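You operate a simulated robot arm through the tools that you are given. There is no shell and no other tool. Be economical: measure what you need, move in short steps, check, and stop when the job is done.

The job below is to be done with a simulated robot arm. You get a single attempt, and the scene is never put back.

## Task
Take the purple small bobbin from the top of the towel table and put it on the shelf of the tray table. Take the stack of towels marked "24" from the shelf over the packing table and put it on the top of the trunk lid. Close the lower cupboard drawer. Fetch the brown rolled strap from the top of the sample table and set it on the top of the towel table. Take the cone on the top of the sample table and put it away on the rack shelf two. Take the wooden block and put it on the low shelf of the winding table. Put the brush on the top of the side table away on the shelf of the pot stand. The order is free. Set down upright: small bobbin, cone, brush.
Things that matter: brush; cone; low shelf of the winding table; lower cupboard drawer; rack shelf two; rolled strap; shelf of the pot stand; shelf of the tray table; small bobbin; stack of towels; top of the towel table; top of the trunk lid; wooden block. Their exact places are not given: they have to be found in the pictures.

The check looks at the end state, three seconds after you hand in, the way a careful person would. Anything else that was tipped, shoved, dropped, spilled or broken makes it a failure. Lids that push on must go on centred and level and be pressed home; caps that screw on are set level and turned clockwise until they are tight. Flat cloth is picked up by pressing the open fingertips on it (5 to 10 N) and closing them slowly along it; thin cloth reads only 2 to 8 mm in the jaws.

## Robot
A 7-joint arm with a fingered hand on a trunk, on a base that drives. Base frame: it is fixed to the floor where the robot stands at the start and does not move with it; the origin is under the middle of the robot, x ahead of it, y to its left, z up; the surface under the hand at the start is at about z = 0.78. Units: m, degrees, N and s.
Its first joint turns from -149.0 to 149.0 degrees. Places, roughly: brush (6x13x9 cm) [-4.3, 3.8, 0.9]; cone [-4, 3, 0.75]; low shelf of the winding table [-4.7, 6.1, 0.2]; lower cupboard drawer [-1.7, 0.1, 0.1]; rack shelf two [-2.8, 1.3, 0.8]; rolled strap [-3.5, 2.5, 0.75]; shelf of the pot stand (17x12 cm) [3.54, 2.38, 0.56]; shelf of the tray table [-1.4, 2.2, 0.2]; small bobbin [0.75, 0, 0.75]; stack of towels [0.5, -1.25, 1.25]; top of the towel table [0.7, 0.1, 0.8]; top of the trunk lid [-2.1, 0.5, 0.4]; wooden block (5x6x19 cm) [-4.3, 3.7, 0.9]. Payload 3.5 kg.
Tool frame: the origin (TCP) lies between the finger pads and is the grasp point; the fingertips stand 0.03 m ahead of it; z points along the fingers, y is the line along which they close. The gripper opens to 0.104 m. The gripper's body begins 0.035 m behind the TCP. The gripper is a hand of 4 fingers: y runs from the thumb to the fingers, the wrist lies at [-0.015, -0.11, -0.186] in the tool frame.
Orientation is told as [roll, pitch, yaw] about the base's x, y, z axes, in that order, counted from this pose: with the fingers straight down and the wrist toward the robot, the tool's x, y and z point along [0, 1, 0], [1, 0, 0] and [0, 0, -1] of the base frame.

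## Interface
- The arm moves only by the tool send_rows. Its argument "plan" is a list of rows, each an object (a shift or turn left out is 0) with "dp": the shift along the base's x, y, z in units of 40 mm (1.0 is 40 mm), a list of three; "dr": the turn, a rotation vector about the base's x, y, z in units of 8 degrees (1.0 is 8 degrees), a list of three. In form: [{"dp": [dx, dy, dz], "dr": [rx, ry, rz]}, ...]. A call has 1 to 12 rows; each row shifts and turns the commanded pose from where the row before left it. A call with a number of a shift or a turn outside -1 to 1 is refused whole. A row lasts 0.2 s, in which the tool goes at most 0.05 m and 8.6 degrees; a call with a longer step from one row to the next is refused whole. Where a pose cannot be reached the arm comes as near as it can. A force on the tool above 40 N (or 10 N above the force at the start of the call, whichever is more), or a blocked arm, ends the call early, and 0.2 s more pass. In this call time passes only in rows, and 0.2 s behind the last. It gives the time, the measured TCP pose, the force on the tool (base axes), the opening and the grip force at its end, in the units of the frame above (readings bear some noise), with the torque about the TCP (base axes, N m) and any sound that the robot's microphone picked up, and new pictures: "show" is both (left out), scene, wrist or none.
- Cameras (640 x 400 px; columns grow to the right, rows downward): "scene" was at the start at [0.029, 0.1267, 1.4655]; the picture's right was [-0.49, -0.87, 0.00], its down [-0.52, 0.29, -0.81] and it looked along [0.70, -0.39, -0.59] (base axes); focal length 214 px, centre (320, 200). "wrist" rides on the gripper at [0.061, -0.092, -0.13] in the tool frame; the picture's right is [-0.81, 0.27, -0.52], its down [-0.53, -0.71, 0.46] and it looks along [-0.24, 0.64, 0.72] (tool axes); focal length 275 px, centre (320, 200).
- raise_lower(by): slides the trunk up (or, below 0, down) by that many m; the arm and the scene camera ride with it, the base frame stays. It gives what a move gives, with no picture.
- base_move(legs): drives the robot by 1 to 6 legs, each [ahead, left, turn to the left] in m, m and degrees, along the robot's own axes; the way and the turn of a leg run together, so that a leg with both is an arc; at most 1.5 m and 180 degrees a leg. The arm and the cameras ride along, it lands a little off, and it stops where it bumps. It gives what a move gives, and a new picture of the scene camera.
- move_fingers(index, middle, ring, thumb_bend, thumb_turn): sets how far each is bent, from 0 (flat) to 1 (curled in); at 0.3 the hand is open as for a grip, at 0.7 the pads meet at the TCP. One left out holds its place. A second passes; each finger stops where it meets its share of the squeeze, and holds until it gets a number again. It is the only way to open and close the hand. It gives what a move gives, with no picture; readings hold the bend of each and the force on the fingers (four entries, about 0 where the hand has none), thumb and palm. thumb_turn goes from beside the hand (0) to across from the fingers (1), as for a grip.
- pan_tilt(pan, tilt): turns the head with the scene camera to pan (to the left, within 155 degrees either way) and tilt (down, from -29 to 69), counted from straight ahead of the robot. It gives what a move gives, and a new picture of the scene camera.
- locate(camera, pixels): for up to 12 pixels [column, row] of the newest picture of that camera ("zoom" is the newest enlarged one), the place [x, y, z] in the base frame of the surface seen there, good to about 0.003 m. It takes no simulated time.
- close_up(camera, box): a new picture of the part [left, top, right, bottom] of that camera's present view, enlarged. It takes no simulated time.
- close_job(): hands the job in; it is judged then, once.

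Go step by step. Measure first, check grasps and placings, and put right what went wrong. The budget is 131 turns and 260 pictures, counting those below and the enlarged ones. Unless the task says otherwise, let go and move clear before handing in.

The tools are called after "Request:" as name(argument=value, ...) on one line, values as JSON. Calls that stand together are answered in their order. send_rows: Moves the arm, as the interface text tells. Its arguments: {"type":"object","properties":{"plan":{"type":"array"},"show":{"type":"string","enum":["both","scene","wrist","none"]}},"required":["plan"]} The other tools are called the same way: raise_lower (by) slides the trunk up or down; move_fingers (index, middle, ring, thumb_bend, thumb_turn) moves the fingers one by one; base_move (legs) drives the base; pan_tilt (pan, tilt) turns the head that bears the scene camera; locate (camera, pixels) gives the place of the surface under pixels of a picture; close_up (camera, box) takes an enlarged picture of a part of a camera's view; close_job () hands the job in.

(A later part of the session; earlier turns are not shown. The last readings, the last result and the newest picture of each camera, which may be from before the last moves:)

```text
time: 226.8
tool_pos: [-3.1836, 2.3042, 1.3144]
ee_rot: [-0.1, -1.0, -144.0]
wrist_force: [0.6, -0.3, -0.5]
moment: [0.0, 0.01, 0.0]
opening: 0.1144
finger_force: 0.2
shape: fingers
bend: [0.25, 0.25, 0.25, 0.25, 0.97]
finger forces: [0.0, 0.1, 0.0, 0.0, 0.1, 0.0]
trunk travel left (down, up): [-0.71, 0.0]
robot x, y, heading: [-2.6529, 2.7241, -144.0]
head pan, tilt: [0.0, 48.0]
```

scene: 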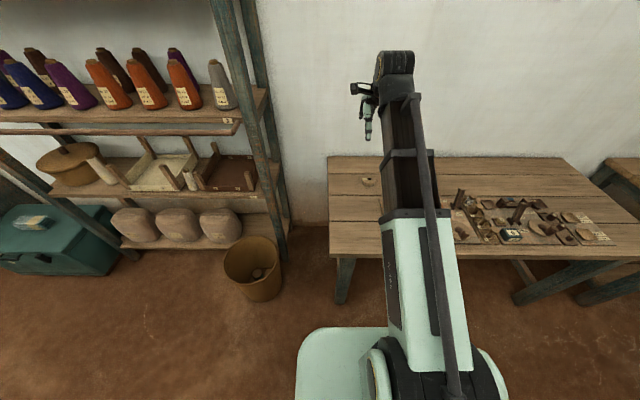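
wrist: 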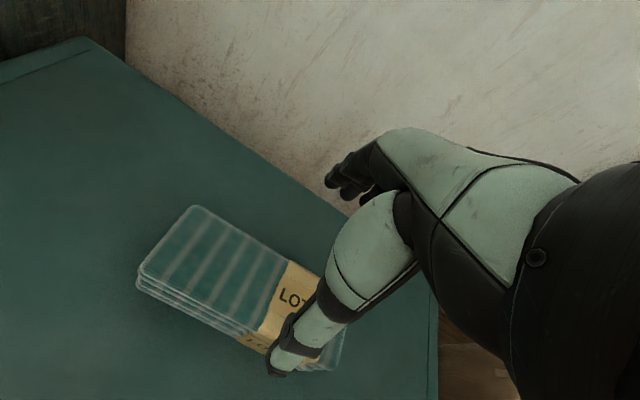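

The tan strap shows at (369,180). Enlarge and measure.

Request:
close_up(camera="scene", box=[345, 160, 395, 195])

Request:
locate(camera="scene", pixels=[[369, 177], [362, 180], [376, 181], [369, 185], [369, 183], [366, 177], [373, 177]])

```text
11.43 times, centred on (370, 178) of scene
```

zoom: 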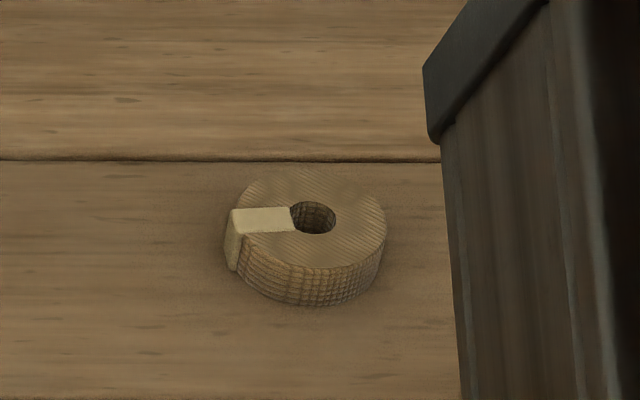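

```text
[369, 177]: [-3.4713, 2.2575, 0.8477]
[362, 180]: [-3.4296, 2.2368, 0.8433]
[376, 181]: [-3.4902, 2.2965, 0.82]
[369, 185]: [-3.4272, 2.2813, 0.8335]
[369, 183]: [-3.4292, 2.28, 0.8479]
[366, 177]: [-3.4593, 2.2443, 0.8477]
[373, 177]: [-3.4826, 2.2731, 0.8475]
```

Request:
locate(camera="zoom", pixels=[[300, 175], [243, 200], [380, 222], [312, 264], [345, 217], [282, 235], [312, 195], [260, 250]])

```text
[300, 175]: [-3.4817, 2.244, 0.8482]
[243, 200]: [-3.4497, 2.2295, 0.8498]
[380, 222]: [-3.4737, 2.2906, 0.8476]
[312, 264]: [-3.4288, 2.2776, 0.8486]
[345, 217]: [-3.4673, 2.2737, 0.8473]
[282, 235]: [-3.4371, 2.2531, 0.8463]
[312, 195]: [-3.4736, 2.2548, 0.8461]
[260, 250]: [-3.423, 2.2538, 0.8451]
```

Strap centre ≈ (-3.458,2.2605), diameter 6.6 cm, height 3 cm. Move ahead 8 cm, then hover.

Request:
base_move(legs=[[0.08, 0, 0]])

Request:
send_rows(plan=[{"dp": [-0.55, 0.0, -1]}, {"dp": [-0.55, 0.0, -1]}, {"dp": [-0.55, 0.0, -1]}, {"dp": [-0.55, 0.0, -1]}, {"dp": [-0.55, 0.0, -1]}, {"dp": [-0.55, 0.0, -1]}, {"dp": [-0.55, 0.0, -1]}, {"dp": [-0.55, 0.0, -1]}, {"dp": [-0.55, 0, -1]}, {"dp": [0, 0, -0.5]}])

```text
time: 227.8
tool_pos: [-3.2482, 2.2582, 1.3135]
ee_rot: [-0.1, -0.9, -144.1]
wrist_force: [-0.2, 0.1, -0.2]
moment: [-0.02, 0.0, 0.0]
opening: 0.1146
finger_force: 0.1
shape: fingers
bend: [0.25, 0.25, 0.25, 0.25, 0.97]
finger forces: [0.0, 0.1, 0.0, 0.0, 0.0, 0.0]
trunk travel left (down, up): [-0.71, 0.0]
robot x, y, heading: [-2.7154, 2.6766, -143.9]
head pan, tilt: [0.0, 48.0]
```

scene: 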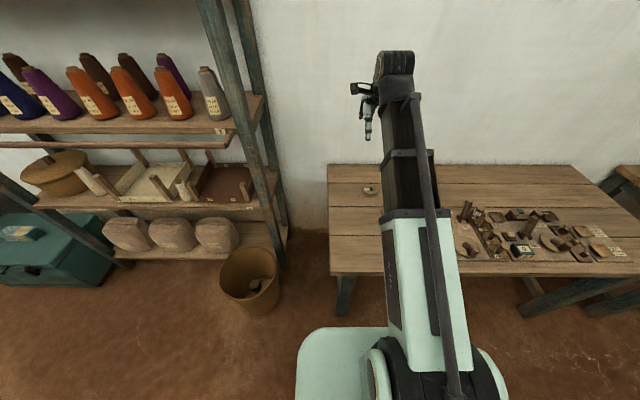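

```text
time: 230.0
tool_pos: [-3.4461, 2.2637, 0.9366]
ee_rot: [0.0, -1.1, -144.1]
wrist_force: [-1.0, -0.4, 0.1]
moment: [-0.02, 0.0, 0.01]
opening: 0.1144
finger_force: 0.0
shape: fingers
bend: [0.25, 0.25, 0.25, 0.25, 0.97]
finger forces: [0.0, 0.0, 0.1, 0.0, 0.0, 0.1]
trunk travel left (down, up): [-0.71, 0.0]
robot x, y, heading: [-2.7147, 2.6746, -144.0]
head pan, tilt: [0.0, 48.0]
```

scene: 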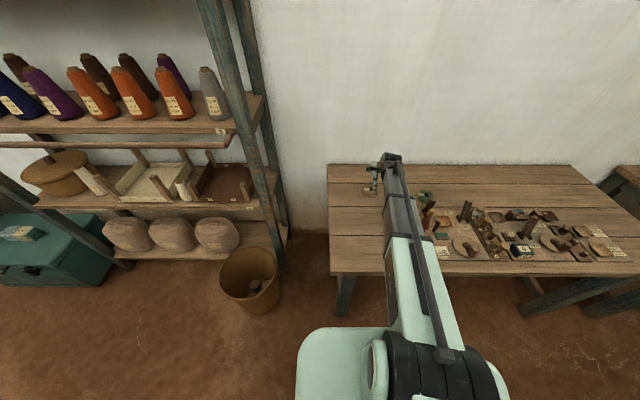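
wrist: 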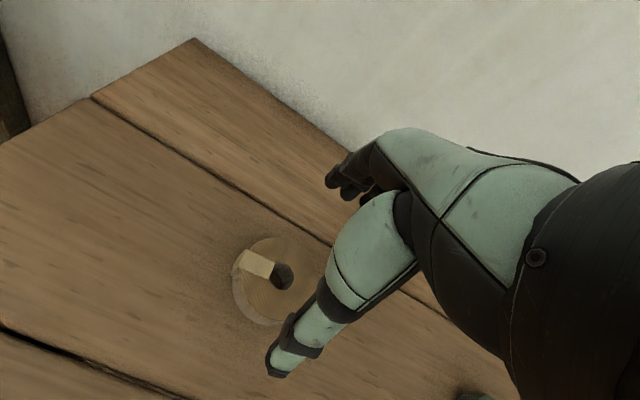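

Request:
locate(camera="wrist", pixels=[[268, 240], [247, 305], [236, 265], [300, 255], [268, 290], [295, 270], [275, 262]])

```text
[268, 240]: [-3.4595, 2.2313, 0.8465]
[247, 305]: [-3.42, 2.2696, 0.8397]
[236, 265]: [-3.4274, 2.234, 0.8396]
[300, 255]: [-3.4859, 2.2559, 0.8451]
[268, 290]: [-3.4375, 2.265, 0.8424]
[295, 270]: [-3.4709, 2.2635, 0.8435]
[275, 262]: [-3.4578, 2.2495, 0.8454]
```

Adjust 1 cm, descend to z≈0.855 and grip.

Request:
send_rows(plan=[{"dp": [-0.25, 0, -0.7]}, {"dp": [0, 0, -0.7]}, {"dp": [0, 0, -0.6]}], show="wrist")

Request:
move_fingers(index=0.7, middle=0.7, ring=0.7, thumb_bend=0.7)

Request:
send_rows(plan=[{"dp": [0, 0, 0.7]}, {"dp": [0, 0, 1]}, {"dp": [0, 0, 1]}, {"dp": [0, 0, 1]}])

```text
time: 230.8
tool_pos: [-3.4584, 2.2596, 0.8551]
ee_rot: [-0.1, -0.9, -144.1]
wrist_force: [0.2, 1.6, 0.4]
moment: [0.02, -0.01, 0.02]
opening: 0.1144
finger_force: 0.0
shape: fingers
bend: [0.25, 0.25, 0.25, 0.25, 0.97]
finger forces: [0.1, 0.0, 0.1, 0.0, 0.0, 0.0]
trunk travel left (down, up): [-0.71, 0.0]
robot x, y, heading: [-2.7173, 2.6751, -143.8]
head pan, tilt: [0.0, 48.0]
```

wrist: 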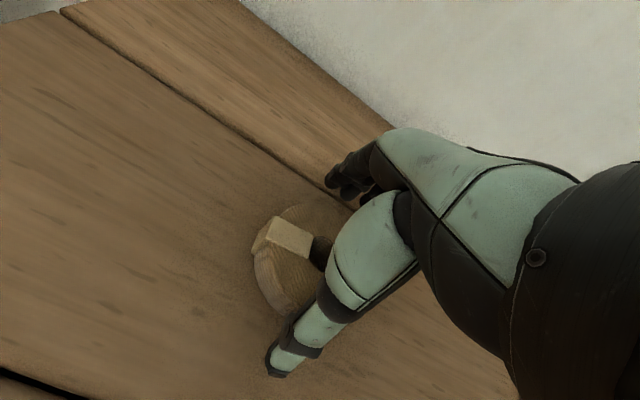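

```text
time: 231.8
tool_pos: [-3.4586, 2.2598, 0.8568]
ee_rot: [-0.1, -0.9, -144.2]
wrist_force: [-2.3, -1.9, 5.5]
moment: [-0.09, 0.26, 0.04]
opening: 0.0672
finger_force: 26.4
shape: fingers
bend: [0.5, 0.55, 0.62, 0.44, 0.94]
finger forces: [10.0, 12.0, 5.4, 0.1, 25.2, 0.1]
trunk travel left (down, up): [-0.71, 0.0]
robot x, y, heading: [-2.7123, 2.6731, -144.0]
head pan, tilt: [0.0, 48.0]
```

```text
time: 232.8
tool_pos: [-3.4546, 2.259, 1.0036]
ee_rot: [-0.1, -0.9, -144.0]
wrist_force: [0.3, 0.2, -0.6]
moment: [-0.02, -0.01, 0.02]
opening: 0.067
finger_force: 24.7
shape: fingers
bend: [0.51, 0.56, 0.63, 0.44, 0.94]
finger forces: [9.6, 9.1, 5.3, 0.0, 25.8, 0.0]
trunk travel left (down, up): [-0.71, 0.0]
robot x, y, heading: [-2.7137, 2.6751, -143.7]
head pan, tilt: [0.0, 48.0]
```

scene: 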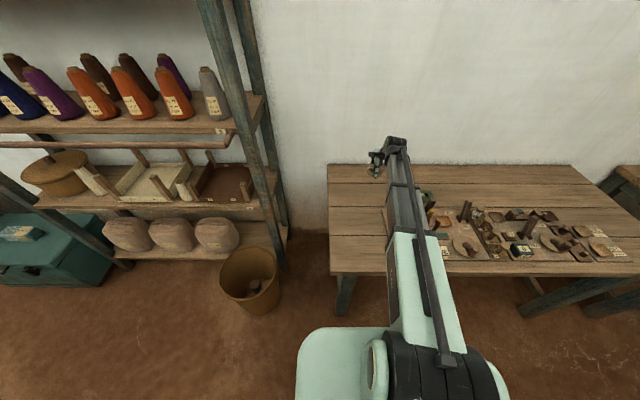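
wrist: 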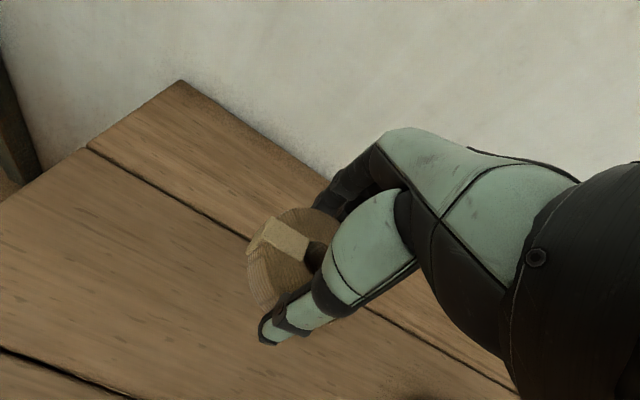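

The strap is held. Retract, raise slightly, and drive back to the towel table.

Request:
send_rows(plan=[{"dp": [0.8, 0.6, 0.3]}, {"dp": [0.8, 0.6, 0.3]}, {"dp": [0.8, 0.6, 0.3]}, {"dp": [0.8, 0.6, 0.3]}, {"dp": [0.8, 0.6, 0.3]}, {"dp": [0.8, 0.6, 0.3]}], show="none")

Request:
base_move(legs=[[-0.08, 0, 0.6], [0, 1.2, 0], [0, 1.2, 0], [0, 1.15, 0], [0, 0, 143.8]])

Request:
pan_tilt(pan=0, tilt=45)

```text
time: 234.2
tool_pos: [-3.2634, 2.401, 1.0747]
ee_rot: [-0.1, -0.8, -144.0]
wrist_force: [-0.6, 0.3, 0.3]
moment: [-0.02, 0.01, -0.01]
opening: 0.067
finger_force: 25.3
shape: fingers
bend: [0.51, 0.56, 0.63, 0.44, 0.94]
finger forces: [9.5, 9.2, 5.3, 0.1, 26.1, 0.0]
trunk travel left (down, up): [-0.71, 0.0]
robot x, y, heading: [-2.7174, 2.6762, -144.0]
head pan, tilt: [0.0, 48.0]
```

```text
time: 258.0
tool_pos: [0.0093, -0.2575, 1.075]
ee_rot: [-0.1, -0.9, -0.8]
wrist_force: [-0.5, -0.5, -0.5]
moment: [0.0, 0.04, -0.01]
opening: 0.0663
finger_force: 24.0
shape: fingers
bend: [0.51, 0.56, 0.63, 0.44, 0.94]
finger forces: [9.2, 8.8, 5.5, 0.0, 23.8, 0.1]
trunk travel left (down, up): [-0.71, 0.0]
robot x, y, heading: [-0.5981, -0.1484, -0.2]
head pan, tilt: [0.0, 48.0]
```

scene: 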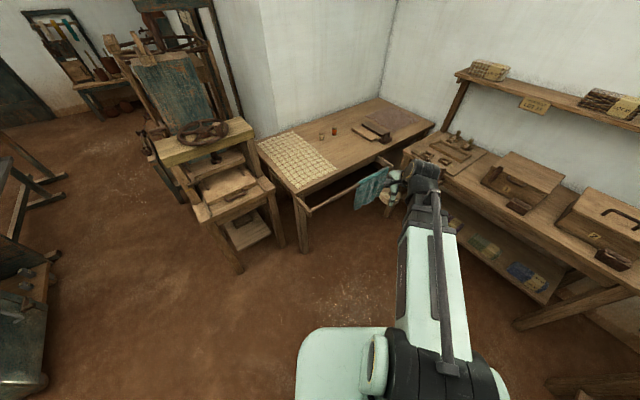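

```text
time: 258.6
tool_pos: [0.0104, -0.2574, 1.0749]
ee_rot: [-0.2, -0.9, -0.7]
wrist_force: [-0.4, -0.8, -0.3]
moment: [0.04, 0.0, -0.02]
opening: 0.0662
finger_force: 23.8
shape: fingers
bend: [0.51, 0.56, 0.63, 0.44, 0.94]
finger forces: [9.3, 8.9, 5.5, 0.1, 23.8, 0.1]
trunk travel left (down, up): [-0.71, 0.0]
robot x, y, heading: [-0.5972, -0.1491, -0.6]
head pan, tilt: [0.0, 45.0]
```

scene: 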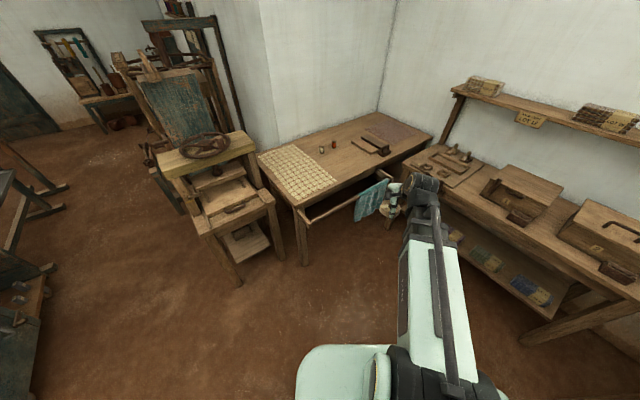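

Drive ahead 0.45 and left 0.15, as at the first pick.

Request:
base_move(legs=[[0.45, 0.15, 0.6]])

Request:
locate(camera="scene", pixels=[[320, 200], [340, 205], [360, 200], [380, 190], [350, 190]])

```text
time: 261.4
tool_pos: [0.4553, -0.1098, 1.0747]
ee_rot: [-0.1, -1.0, -0.4]
wrist_force: [0.4, 0.2, -0.9]
moment: [0.02, -0.01, 0.01]
opening: 0.0659
finger_force: 23.5
shape: fingers
bend: [0.51, 0.56, 0.63, 0.44, 0.94]
finger forces: [9.3, 8.8, 5.5, 0.1, 24.0, 0.0]
trunk travel left (down, up): [-0.71, 0.0]
robot x, y, heading: [-0.1524, -0.0083, 0.0]
head pan, tilt: [0.0, 45.0]
```

scene: 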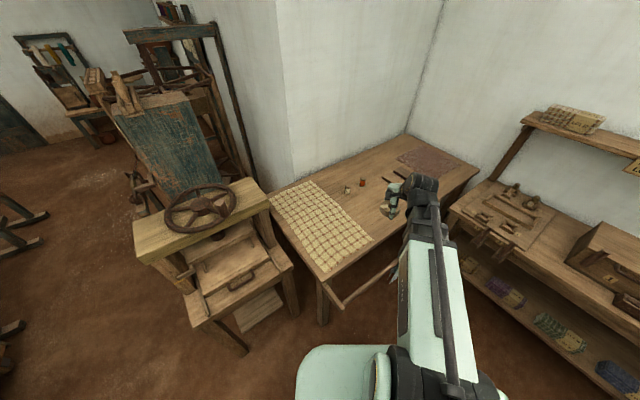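

```text
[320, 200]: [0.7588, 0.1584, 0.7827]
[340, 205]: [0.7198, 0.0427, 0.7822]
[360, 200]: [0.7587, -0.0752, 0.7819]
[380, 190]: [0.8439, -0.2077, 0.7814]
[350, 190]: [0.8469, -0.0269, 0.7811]
```

Go over the free spot (0.65,-0.17) and descend.

Request:
send_rows(plan=[{"dp": [0.97, -0.3, 0]}, {"dp": [0.97, -0.3, 0]}, {"dp": [0.97, -0.3, 0]}, {"dp": [0.97, -0.3, 0]}, {"dp": [0.97, -0.3, -0.4]}, {"dp": [0, 0, -1]}, {"dp": [0, 0, -1]}, {"dp": [0, 0, -1]}, {"dp": [0, 0, -1]}, {"dp": [0, 0, -1]}, {"dp": [0, 0, -0.6]}])

```text
time: 263.8
tool_pos: [0.6479, -0.1697, 0.8342]
ee_rot: [-0.1, -0.9, -0.5]
wrist_force: [-0.5, 1.0, -1.2]
moment: [0.0, -0.01, 0.0]
opening: 0.0662
finger_force: 23.8
shape: fingers
bend: [0.51, 0.56, 0.63, 0.44, 0.94]
finger forces: [9.3, 8.7, 5.7, 0.0, 24.2, 0.0]
trunk travel left (down, up): [-0.71, 0.0]
robot x, y, heading: [-0.1512, -0.0064, -0.1]
head pan, tilt: [0.0, 45.0]
```

scene: 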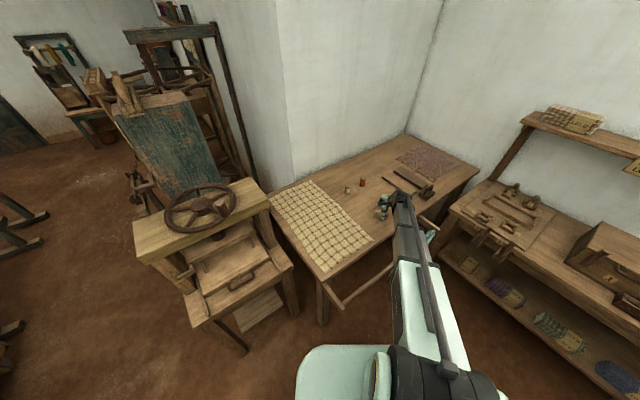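
wrist: 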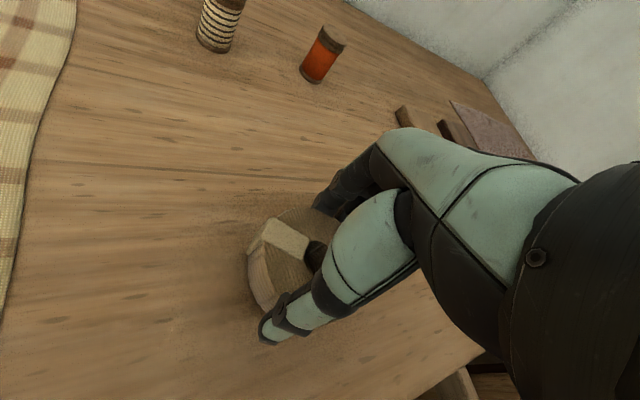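

Lower the last ~14 mm, release, and rise.

Request:
send_rows(plan=[{"dp": [0, 0, -0.2]}, {"dp": [0, 0, -0.1]}, {"dp": [0, 0, -0.05]}], show="none")

Request:
move_fingers(index=0.3, middle=0.3, ring=0.3, thumb_bend=0.3)

Request:
send_rows(plan=[{"dp": [0, 0, 0.7]}, {"dp": [0, 0, 1]}, {"dp": [0, 0, 1]}], show="wrist")

```text
time: 264.6
tool_pos: [0.6489, -0.1704, 0.8209]
ee_rot: [-0.1, -0.9, -0.4]
wrist_force: [-0.2, 0.3, -0.8]
moment: [0.01, 0.0, -0.03]
opening: 0.0665
finger_force: 23.8
shape: fingers
bend: [0.51, 0.56, 0.63, 0.44, 0.94]
finger forces: [9.4, 8.9, 5.6, 0.0, 24.0, 0.1]
trunk travel left (down, up): [-0.71, 0.0]
robot x, y, heading: [-0.1523, -0.0061, -0.3]
head pan, tilt: [0.0, 45.0]
```

```text
time: 265.6
tool_pos: [0.6483, -0.1696, 0.821]
ee_rot: [-0.1, -0.9, -0.4]
wrist_force: [0.4, 0.9, 0.9]
moment: [-0.02, -0.04, 0.02]
opening: 0.1025
finger_force: 0.1
shape: fingers
bend: [0.3, 0.3, 0.3, 0.3, 0.97]
finger forces: [0.0, 0.1, 0.0, 0.1, 0.1, 0.0]
trunk travel left (down, up): [-0.71, 0.0]
robot x, y, heading: [-0.1509, -0.0102, -0.0]
head pan, tilt: [0.0, 45.0]
```

```text
time: 266.4
tool_pos: [0.6477, -0.1721, 0.9313]
ee_rot: [-0.1, -0.9, -0.4]
wrist_force: [1.0, 0.3, 0.2]
moment: [0.01, 0.04, 0.01]
opening: 0.1027
finger_force: 0.1
shape: fingers
bend: [0.3, 0.3, 0.3, 0.3, 0.97]
finger forces: [0.1, 0.0, 0.0, 0.0, 0.0, 0.1]
trunk travel left (down, up): [-0.71, 0.0]
robot x, y, heading: [-0.1538, -0.0092, 0.1]
head pan, tilt: [0.0, 45.0]
```

wrist: 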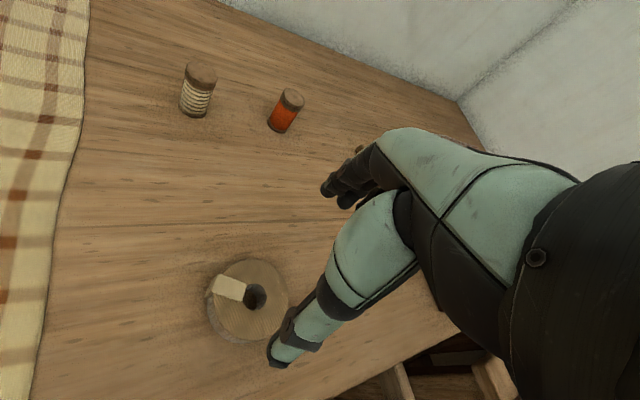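

The strap lies flat on the towel table. Now for the block and brush: raise and retract, then drive to the side table.

Request:
send_rows(plan=[{"dp": [-0.5, 0, 1]}, {"dp": [-0.6, 0, 1]}, {"dp": [-0.6, 0, 1]}, {"dp": [-0.7, 0, 1]}, {"dp": [-0.7, 0, 1]}, {"dp": [-0.7, 0, 1]}, {"dp": [-0.7, 0, 1]}], show="none")

Request:
base_move(legs=[[-0.45, -0.15, 0], [0, 0, -143.4], [0.07, -1.3, 0], [0, -1.3, 0], [0, -1.3, 0], [0, -1.25, 0]])

Request:
pan_tilt(pan=-20, tilt=48)

```text
time: 268.0
tool_pos: [0.4684, -0.1679, 1.2151]
ee_rot: [-0.1, -0.9, -0.4]
wrist_force: [-0.1, -1.0, 0.3]
moment: [-0.01, 0.0, 0.0]
opening: 0.1029
finger_force: 0.0
shape: fingers
bend: [0.3, 0.3, 0.3, 0.3, 0.97]
finger forces: [0.1, 0.0, 0.0, 0.0, 0.0, 0.0]
trunk travel left (down, up): [-0.71, 0.0]
robot x, y, heading: [-0.1503, -0.0063, -0.4]
head pan, tilt: [0.0, 45.0]
```

```text
time: 285.4
tool_pos: [-2.2621, 0.8967, 1.2146]
ee_rot: [0.8, -1.1, -141.8]
wrist_force: [8.0, -8.3, 2.0]
moment: [0.17, 0.39, 0.6]
opening: 0.1028
finger_force: 6.4
shape: fingers
bend: [0.3, 0.3, 0.3, 0.3, 0.98]
finger forces: [0.0, 0.1, 12.6, 0.0, 0.1, 0.0]
trunk travel left (down, up): [-0.71, 0.0]
robot x, y, heading: [-1.6782, 1.1531, -143.1]
head pan, tilt: [0.0, 45.0]
stopped in leg 4: the force on the tool passed its limit at 84 N (the readings are from after the stop); the commanded pose is now the measured one
```

scene: 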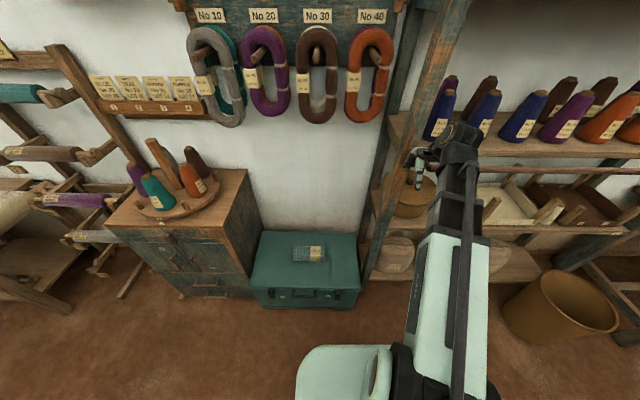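

```text
time: 286.2
tool_pos: [-2.2633, 0.8981, 1.2144]
ee_rot: [0.8, -1.0, -142.0]
wrist_force: [11.5, -13.9, 2.0]
moment: [0.34, 0.45, 0.98]
opening: 0.1033
finger_force: 9.5
shape: fingers
bend: [0.3, 0.3, 0.3, 0.3, 0.98]
finger forces: [0.0, 0.0, 19.8, 0.0, 0.1, 0.0]
trunk travel left (down, up): [-0.71, 0.0]
robot x, y, heading: [-1.6808, 1.149, -143.0]
head pan, tilt: [-20.0, 48.0]
```

scene: 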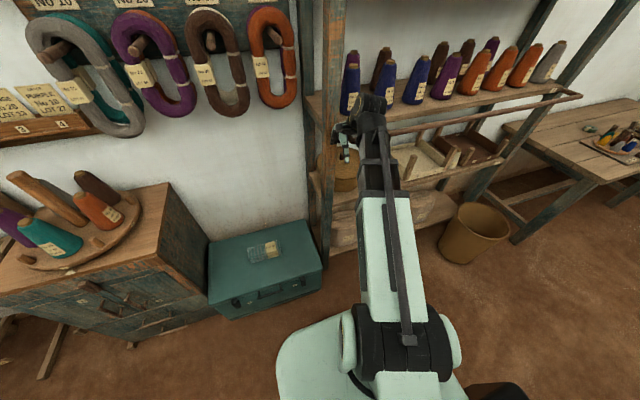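

The base drifted toward the rack and a finger pressed on the rack's rail end; the cones all still stand. Back off to the left and away, and check the rack.

Request:
base_move(legs=[[0, 0.08, 0], [-0.25, 0, 0]])

Request:
pan_tilt(pan=-30, tilt=35)

Request:
locate(camera="scene", pixels=[[320, 150], [340, 160], [330, 200], [380, 200], [300, 200]])

```text
time: 288.7
tool_pos: [-2.0165, 0.9802, 1.2155]
ee_rot: [1.0, -1.1, -141.7]
wrist_force: [0.9, -0.2, 0.2]
moment: [-0.02, 0.0, 0.05]
opening: 0.1028
finger_force: 0.1
shape: fingers
bend: [0.3, 0.3, 0.3, 0.3, 0.98]
finger forces: [0.0, 0.0, 0.1, 0.0, 0.0, 0.0]
trunk travel left (down, up): [-0.71, 0.0]
robot x, y, heading: [-1.4333, 1.2347, -142.5]
head pan, tilt: [-20.0, 48.0]
```

scene: 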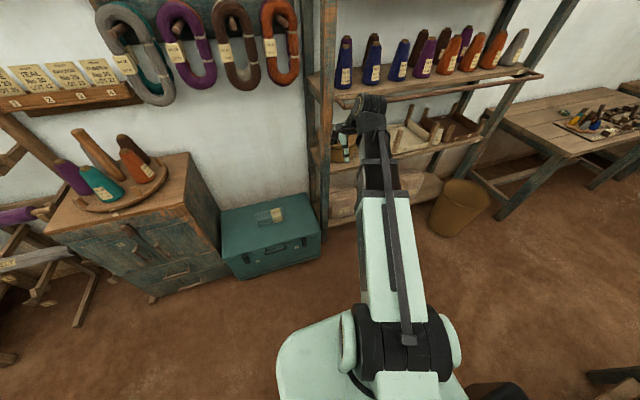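

```text
time: 289.4
tool_pos: [-2.0174, 0.9821, 1.2126]
ee_rot: [0.9, -0.9, -141.8]
wrist_force: [0.1, -0.3, 1.0]
moment: [0.0, 0.01, 0.02]
opening: 0.1026
finger_force: 0.2
shape: fingers
bend: [0.3, 0.3, 0.3, 0.3, 0.98]
finger forces: [0.1, 0.0, 0.0, 0.0, 0.1, 0.0]
trunk travel left (down, up): [-0.71, 0.0]
robot x, y, heading: [-1.4281, 1.235, -142.8]
head pan, tilt: [-30.0, 35.0]
```

scene: 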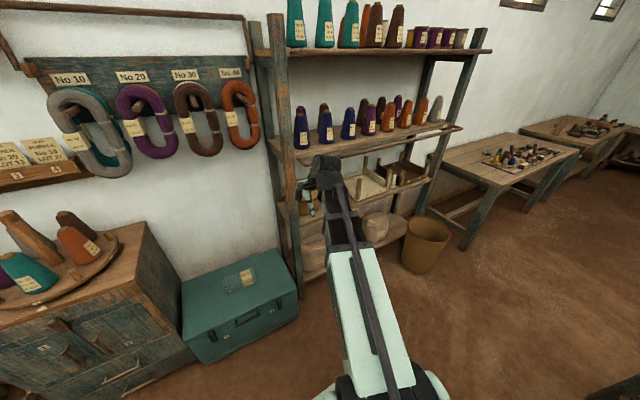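

```text
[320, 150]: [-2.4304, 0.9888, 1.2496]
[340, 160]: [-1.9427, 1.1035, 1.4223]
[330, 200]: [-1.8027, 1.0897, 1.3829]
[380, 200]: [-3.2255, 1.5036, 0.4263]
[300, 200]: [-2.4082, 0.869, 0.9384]
```

Nothing moved or fell. Continue along the aisle, in a shorter hop with a check.

Request:
base_move(legs=[[0, -1.2, 0], [0, -1.2, 0]])

```text
time: 301.4
tool_pos: [-3.5201, 2.883, 1.2135]
ee_rot: [0.8, -0.9, -140.2]
wrist_force: [-0.2, -0.4, 0.0]
moment: [-0.01, 0.04, -0.01]
opening: 0.1033
finger_force: 0.1
shape: fingers
bend: [0.3, 0.3, 0.3, 0.3, 0.98]
finger forces: [0.1, 0.0, 0.0, 0.0, 0.0, 0.1]
trunk travel left (down, up): [-0.71, 0.0]
robot x, y, heading: [-2.9404, 3.1531, -141.5]
head pan, tilt: [-30.0, 35.0]
```

scene: 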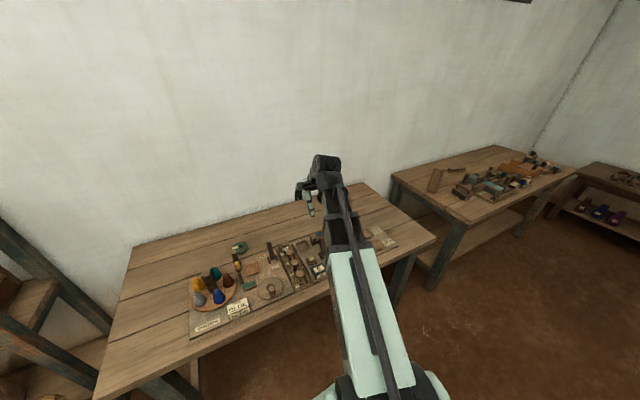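

The side table is in view: block at (436,180), a dark tool at (463,188). Enlarge and measure.

Request:
close_up(camera="scene", box=[410, 130, 570, 230])

Request:
locate(camera="scene", pixels=[[436, 172], [433, 190], [460, 187], [468, 190], [400, 180], [455, 218], [470, 220], [500, 180], [575, 172], [500, 190]])

```text
4.00 times, centred on (490, 180) of scene
```

zoom: 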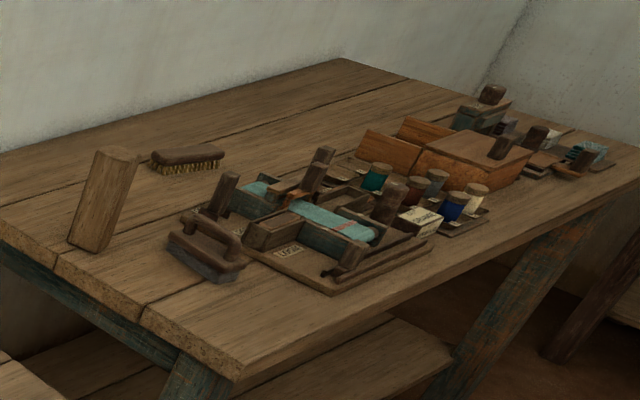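

```text
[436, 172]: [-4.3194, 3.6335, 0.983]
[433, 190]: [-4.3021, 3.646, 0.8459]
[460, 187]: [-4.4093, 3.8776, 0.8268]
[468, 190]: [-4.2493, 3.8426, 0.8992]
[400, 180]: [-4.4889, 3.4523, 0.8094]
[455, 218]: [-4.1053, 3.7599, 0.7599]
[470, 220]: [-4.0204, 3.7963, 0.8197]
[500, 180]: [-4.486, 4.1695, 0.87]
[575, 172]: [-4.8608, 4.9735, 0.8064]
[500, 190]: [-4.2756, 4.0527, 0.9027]
```

Two candidates: a bristled brush at (457,169) and a handled tool at (462,190). I go closer to see.

Request:
base_move(legs=[[0, -1.15, -1.6]])

Request:
pan_tilt(pan=0, tilt=45)

Request:
close_up(camera="scene", box=[220, 130, 420, 255])

```text
time: 307.2
tool_pos: [-4.2311, 3.7889, 1.215]
ee_rot: [0.9, -1.1, -141.2]
wrist_force: [0.0, 0.1, -0.1]
moment: [-0.03, -0.02, -0.03]
opening: 0.1029
finger_force: 0.1
shape: fingers
bend: [0.3, 0.3, 0.3, 0.3, 0.98]
finger forces: [0.0, 0.0, 0.0, 0.0, 0.1, 0.1]
trunk travel left (down, up): [-0.71, 0.0]
robot x, y, heading: [-3.6503, 4.0501, -142.2]
head pan, tilt: [-30.0, 35.0]
```

scene: 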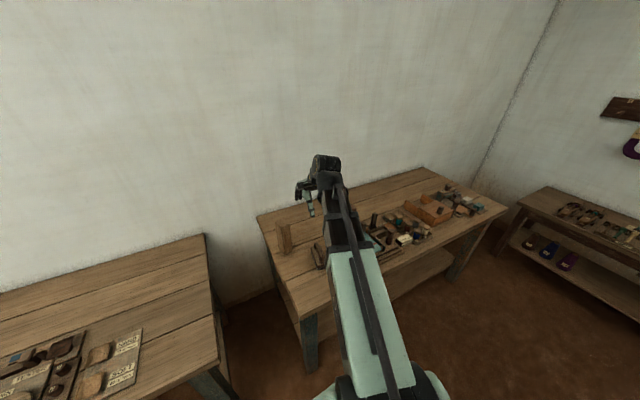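

```text
time: 308.1
tool_pos: [-4.2312, 3.7886, 1.2141]
ee_rot: [0.9, -1.0, -141.1]
wrist_force: [0.0, -0.4, -0.4]
moment: [0.0, -0.02, 0.02]
opening: 0.1029
finger_force: 0.0
shape: fingers
bend: [0.3, 0.3, 0.3, 0.3, 0.98]
finger forces: [0.0, 0.1, 0.1, 0.0, 0.0, 0.1]
trunk travel left (down, up): [-0.71, 0.0]
robot x, y, heading: [-3.6505, 4.0523, -142.2]
head pan, tilt: [0.0, 45.0]
```

scene: 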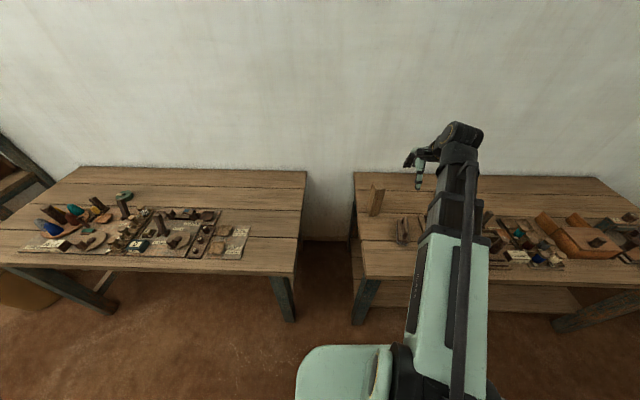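

```text
3.20 times, centred on (320, 192) of scene
```

zoom: 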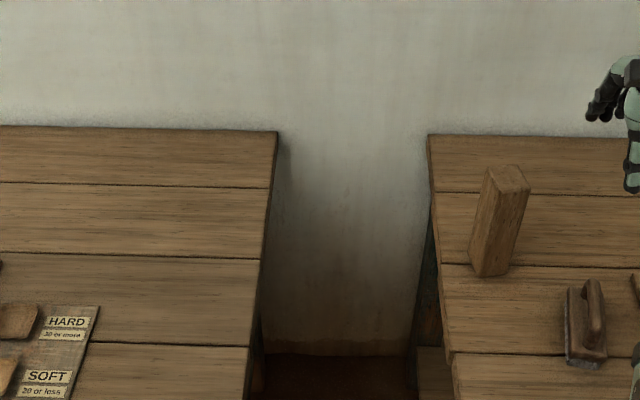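

I use the wrist camera to see both tools better.

Request:
send_rows(plan=[{"dp": [0.1, 0, -0.2]}], show="wrist")

Request:
close_up(camera="scene", box=[350, 170, 430, 260])

```text
time: 308.5
tool_pos: [-4.2271, 3.7885, 1.2052]
ee_rot: [0.8, -1.0, -141.1]
wrist_force: [0.2, -0.2, 0.2]
moment: [0.0, 0.01, -0.01]
opening: 0.1029
finger_force: 0.1
shape: fingers
bend: [0.3, 0.3, 0.3, 0.3, 0.98]
finger forces: [0.0, 0.1, 0.0, 0.0, 0.0, 0.0]
trunk travel left (down, up): [-0.71, 0.0]
robot x, y, heading: [-3.6495, 4.0562, -142.3]
head pan, tilt: [0.0, 45.0]
```

wrist: 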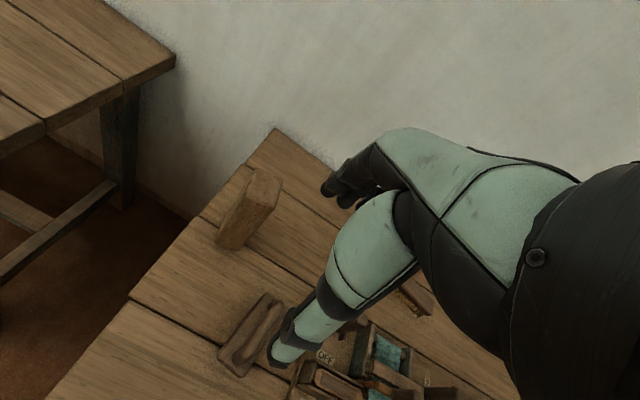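

```text
4.44 times, centred on (390, 215) of scene
```

zoom: 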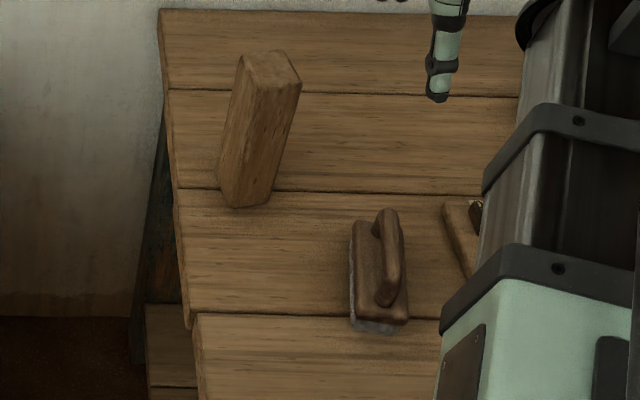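

The handled tool (385,225 area, ~9 cm tall) matches the 6×13×9 brush; the block stands at (375,195). Block first: measure its top and faces.

Request:
locate(camera="zoom", pixels=[[243, 55], [280, 50], [300, 85], [262, 86], [272, 68], [222, 195], [265, 205], [245, 150], [285, 140], [355, 230], [405, 325], [388, 215]])

Request:
locate(camera="wrist", pixels=[[255, 172], [280, 180], [268, 210], [243, 195], [262, 190], [220, 238], [270, 295], [222, 350], [245, 372], [285, 305], [258, 330]])

```text
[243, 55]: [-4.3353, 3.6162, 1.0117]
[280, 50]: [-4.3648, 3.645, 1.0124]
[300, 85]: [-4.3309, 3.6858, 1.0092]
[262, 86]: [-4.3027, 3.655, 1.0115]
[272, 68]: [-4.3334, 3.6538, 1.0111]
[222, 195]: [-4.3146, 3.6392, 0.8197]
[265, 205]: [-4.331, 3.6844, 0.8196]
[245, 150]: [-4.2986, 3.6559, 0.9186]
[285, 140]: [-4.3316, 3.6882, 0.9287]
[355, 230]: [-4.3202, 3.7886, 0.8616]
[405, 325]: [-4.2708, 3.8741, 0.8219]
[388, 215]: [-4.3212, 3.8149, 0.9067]
```

```text
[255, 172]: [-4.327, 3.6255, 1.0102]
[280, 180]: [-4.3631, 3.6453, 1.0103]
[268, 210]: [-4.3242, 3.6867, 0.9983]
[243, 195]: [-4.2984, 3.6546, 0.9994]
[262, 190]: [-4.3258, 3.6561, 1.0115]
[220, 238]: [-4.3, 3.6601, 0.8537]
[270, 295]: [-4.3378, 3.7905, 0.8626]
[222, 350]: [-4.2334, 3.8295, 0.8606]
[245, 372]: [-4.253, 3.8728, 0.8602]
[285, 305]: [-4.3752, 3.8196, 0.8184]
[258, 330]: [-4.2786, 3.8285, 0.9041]
```

Block centre (-4.333,3.651), top z 1.011, faces at about 50°/136°. Move above it, turning the tool 10° to align with a face.

Request:
send_rows(plan=[{"dp": [-0.44, -0.573, -0.4], "dr": [0, 0, 0.22]}, {"dp": [-0.44, -0.573, -0.4], "dr": [0, 0, 0.22]}, {"dp": [-0.44, -0.573, -0.4], "dr": [0, 0, 0.22]}, {"dp": [-0.44, -0.573, -0.4], "dr": [0, 0, 0.22]}, {"dp": [-0.44, -0.573, -0.4], "dr": [0, 0, 0.22]}, {"dp": [-0.44, -0.573, -0.4], "dr": [0, 0, 0.22]}, {"dp": [0, 0, -0.8]}])

Request:
locate(camera="wrist", pixels=[[283, 275], [260, 265], [300, 290], [280, 300], [270, 255], [295, 265]])

```text
time: 310.1
tool_pos: [-4.3334, 3.6501, 1.0781]
ee_rot: [0.9, -0.9, -130.5]
wrist_force: [1.2, -0.3, 0.3]
moment: [-0.01, -0.02, -0.02]
opening: 0.1031
finger_force: 0.0
shape: fingers
bend: [0.3, 0.3, 0.3, 0.3, 0.98]
finger forces: [0.0, 0.1, 0.0, 0.0, 0.0, 0.1]
trunk travel left (down, up): [-0.71, 0.0]
robot x, y, heading: [-3.6562, 4.0509, -142.3]
head pan, tilt: [0.0, 45.0]
```

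scene: 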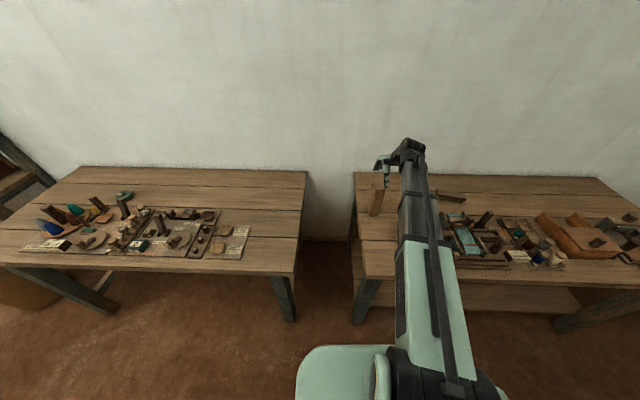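
wrist: 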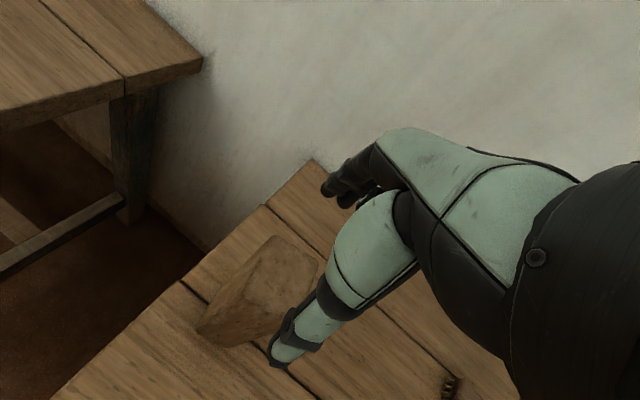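

```text
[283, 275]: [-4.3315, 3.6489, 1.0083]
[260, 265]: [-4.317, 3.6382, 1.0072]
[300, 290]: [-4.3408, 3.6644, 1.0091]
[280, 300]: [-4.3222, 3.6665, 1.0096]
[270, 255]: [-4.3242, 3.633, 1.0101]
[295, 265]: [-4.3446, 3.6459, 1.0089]
```

Centred. Descend to z≈0.968 and grip.

Request:
send_rows(plan=[{"dp": [0, 0, -0.9]}, {"dp": [0, 0, -0.9]}, {"dp": [0, 0, -0.9]}], show="none")

Request:
move_fingers(index=0.7, middle=0.7, ring=0.7, thumb_bend=0.7)

Request:
send_rows(plan=[{"dp": [0, 0, 0.7]}, {"dp": [0, 0, 1]}, {"dp": [0, 0, 1]}, {"dp": [0, 0, 1]}, {"dp": [0, 0, 1]}, {"dp": [0, 0, 1]}])

```text
time: 310.9
tool_pos: [-4.334, 3.6523, 0.9718]
ee_rot: [0.9, -1.1, -130.5]
wrist_force: [-0.8, -0.9, 6.7]
moment: [-0.03, -0.04, 0.0]
opening: 0.1052
finger_force: 3.6
shape: fingers
bend: [0.3, 0.3, 0.3, 0.3, 0.97]
finger forces: [4.0, 0.0, 0.0, 0.1, 3.4, 0.0]
trunk travel left (down, up): [-0.71, 0.0]
robot x, y, heading: [-3.6491, 4.0524, -142.3]
head pan, tilt: [0.0, 45.0]
```

```text
time: 311.9
tool_pos: [-4.3351, 3.6521, 0.9723]
ee_rot: [1.0, -1.1, -130.5]
wrist_force: [-7.3, -1.0, 17.5]
moment: [-0.29, 0.39, -0.03]
opening: 0.0591
finger_force: 56.3
shape: fingers
bend: [0.4, 0.53, 0.65, 0.64, 0.96]
finger forces: [44.1, 10.3, 5.5, 0.0, 52.4, 0.0]
trunk travel left (down, up): [-0.71, 0.0]
robot x, y, heading: [-3.6513, 4.0491, -142.3]
head pan, tilt: [0.0, 45.0]
```

```text
time: 313.3
tool_pos: [-4.3337, 3.6512, 1.2002]
ee_rot: [0.9, -1.0, -130.5]
wrist_force: [0.0, 0.2, -3.0]
moment: [0.03, 0.02, 0.0]
opening: 0.0598
finger_force: 47.5
shape: fingers
bend: [0.4, 0.54, 0.67, 0.63, 0.96]
finger forces: [35.3, 8.8, 3.9, 0.0, 47.7, 0.0]
trunk travel left (down, up): [-0.71, 0.0]
robot x, y, heading: [-3.6473, 4.0522, -142.2]
head pan, tilt: [0.0, 45.0]
```

scene: 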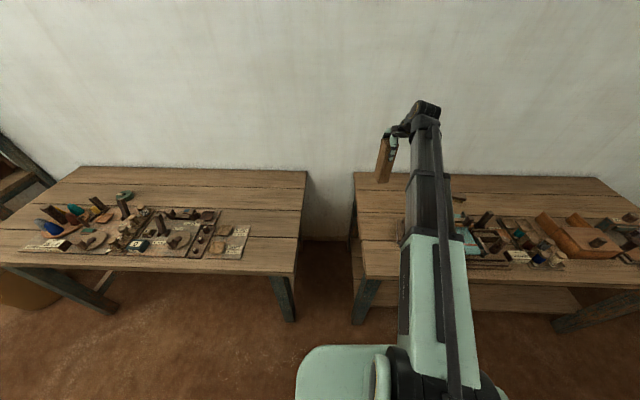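
wrist: 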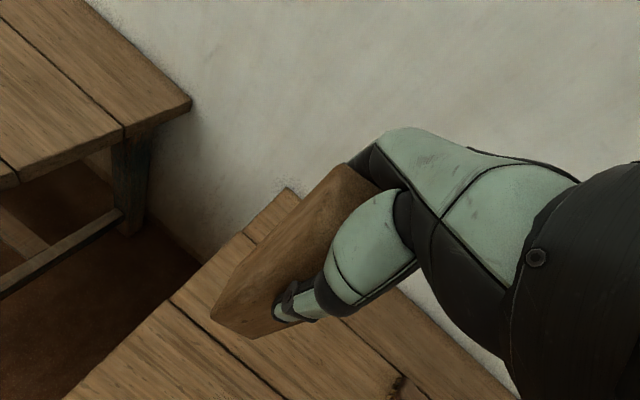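

Block held (47 N). Retract, back off, turn to face the winding table and look.

Request:
send_rows(plan=[{"dp": [0.8, 0.6, 0.2]}, {"dp": [0.8, 0.6, 0.2]}, {"dp": [0.8, 0.6, 0.2]}, {"dp": [0.8, 0.6, 0.2]}], show="none")

Request:
base_move(legs=[[-0.35, 0, 0], [0, 0, -90.8], [0.7, 0, 0]])

Request:
pan_tilt(pan=5, tilt=35)

```text
time: 314.3
tool_pos: [-4.2045, 3.7504, 1.2299]
ee_rot: [0.9, -1.0, -130.5]
wrist_force: [-0.1, -0.7, -3.7]
moment: [0.01, 0.0, 0.03]
opening: 0.0597
finger_force: 47.7
shape: fingers
bend: [0.4, 0.54, 0.67, 0.63, 0.96]
finger forces: [35.1, 8.8, 4.0, 0.0, 47.5, 0.1]
trunk travel left (down, up): [-0.71, 0.0]
robot x, y, heading: [-3.6527, 4.0543, -142.0]
head pan, tilt: [0.0, 45.0]
```

```text
time: 323.8
tool_pos: [-4.0894, 5.3745, 1.2295]
ee_rot: [0.9, -0.9, 138.4]
wrist_force: [0.0, -0.5, -2.7]
moment: [-0.03, 0.02, 0.02]
opening: 0.0592
finger_force: 45.4
shape: fingers
bend: [0.4, 0.54, 0.67, 0.63, 0.96]
finger forces: [33.5, 8.6, 4.1, 0.0, 44.7, 0.0]
trunk travel left (down, up): [-0.71, 0.0]
robot x, y, heading: [-3.7973, 4.8126, 126.6]
head pan, tilt: [0.0, 45.0]
```

scene: 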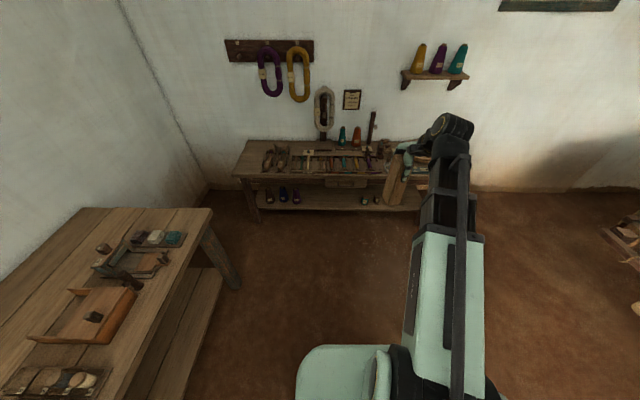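

```text
time: 324.5
tool_pos: [-4.0885, 5.3742, 1.2285]
ee_rot: [0.8, -0.9, 138.3]
wrist_force: [0.4, 0.5, -2.3]
moment: [-0.01, -0.02, -0.02]
opening: 0.059
finger_force: 45.5
shape: fingers
bend: [0.4, 0.54, 0.67, 0.63, 0.96]
finger forces: [33.5, 8.6, 4.0, 0.0, 44.7, 0.1]
trunk travel left (down, up): [-0.71, 0.0]
robot x, y, heading: [-3.7963, 4.8115, 126.7]
head pan, tilt: [5.0, 35.0]
```

scene: 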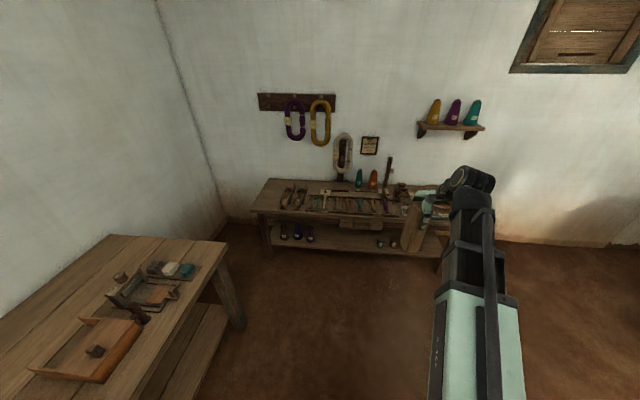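

The low shelf is free in the middle near (340,243). Measure it and the table front.

Request:
locate(camera="scene", pixels=[[340, 240], [340, 250], [320, 242], [360, 242], [310, 240], [378, 243], [340, 230], [290, 216], [370, 222], [265, 250], [340, 225], [355, 252]])

Request:
close_up(camera="scene", box=[245, 170, 445, 270])

```text
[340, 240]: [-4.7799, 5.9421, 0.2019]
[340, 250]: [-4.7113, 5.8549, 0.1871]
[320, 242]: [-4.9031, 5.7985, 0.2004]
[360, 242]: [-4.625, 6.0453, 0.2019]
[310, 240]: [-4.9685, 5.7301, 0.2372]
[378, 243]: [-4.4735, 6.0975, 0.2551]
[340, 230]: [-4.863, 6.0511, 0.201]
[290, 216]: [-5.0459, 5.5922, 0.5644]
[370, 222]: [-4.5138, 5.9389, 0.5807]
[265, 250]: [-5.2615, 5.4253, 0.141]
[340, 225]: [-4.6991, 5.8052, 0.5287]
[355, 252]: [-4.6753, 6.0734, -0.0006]
```

```text
3.20 times, centred on (345, 220) of scene
```

zoom: 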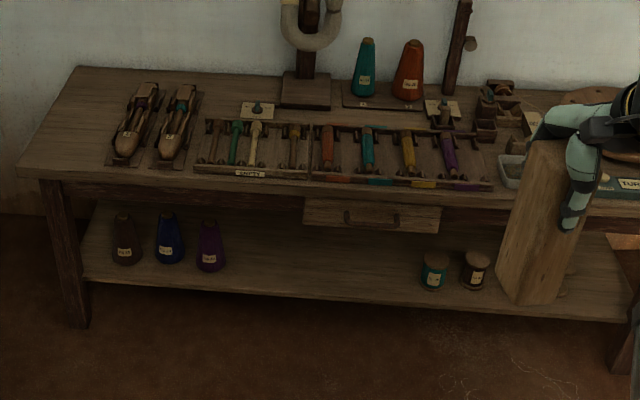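

The shelf is at z 0.20 but the apron's bottom is ~0.5, too low for the vertical hand with the tall block. I'll lay the block instead: turn the wrist so the fingers point ahead with the block horizontal, gripped from left and right. First the yaw, in free air.

Request:
send_rows(plan=[{"dr": [0, 0, 1]}, {"dr": [0, 0, 1]}, {"dr": [0, 0, 1]}, {"dr": [0, 0, 1]}, {"dr": [0, 0, 1]}, {"dr": [0, 0, 1]}, {"dr": [0, 0, 1]}, {"dr": [0, 0, 1]}, {"dr": [0, 0, 1]}, {"dr": [0, 0, 0.85]}], show="scene")

```text
time: 326.1
tool_pos: [-4.0887, 5.3749, 1.2305]
ee_rot: [0.8, -1.1, -167.5]
wrist_force: [8.1, 25.2, 8.8]
moment: [-4.16, -0.4, 3.45]
opening: 0.0592
finger_force: 44.9
shape: fingers
bend: [0.4, 0.54, 0.67, 0.62, 0.96]
finger forces: [33.4, 8.6, 4.0, 0.0, 44.3, 0.0]
trunk travel left (down, up): [-0.71, 0.0]
robot x, y, heading: [-3.7958, 4.8092, 126.7]
head pan, tilt: [5.0, 35.0]
stopped in row 8: the force on the tool passed its limit at 136 N (the readings are from after the stop); the commanded pose is now the measured one
```

scene: 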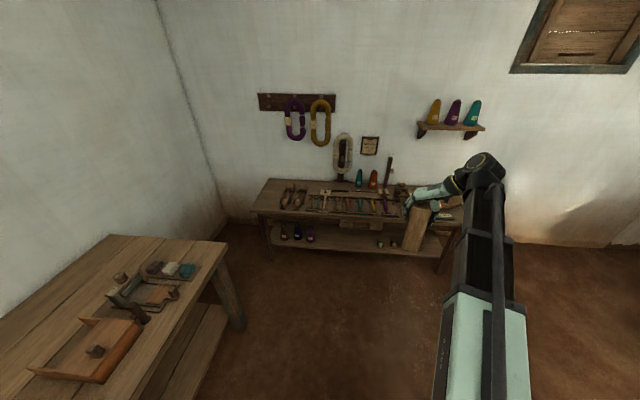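

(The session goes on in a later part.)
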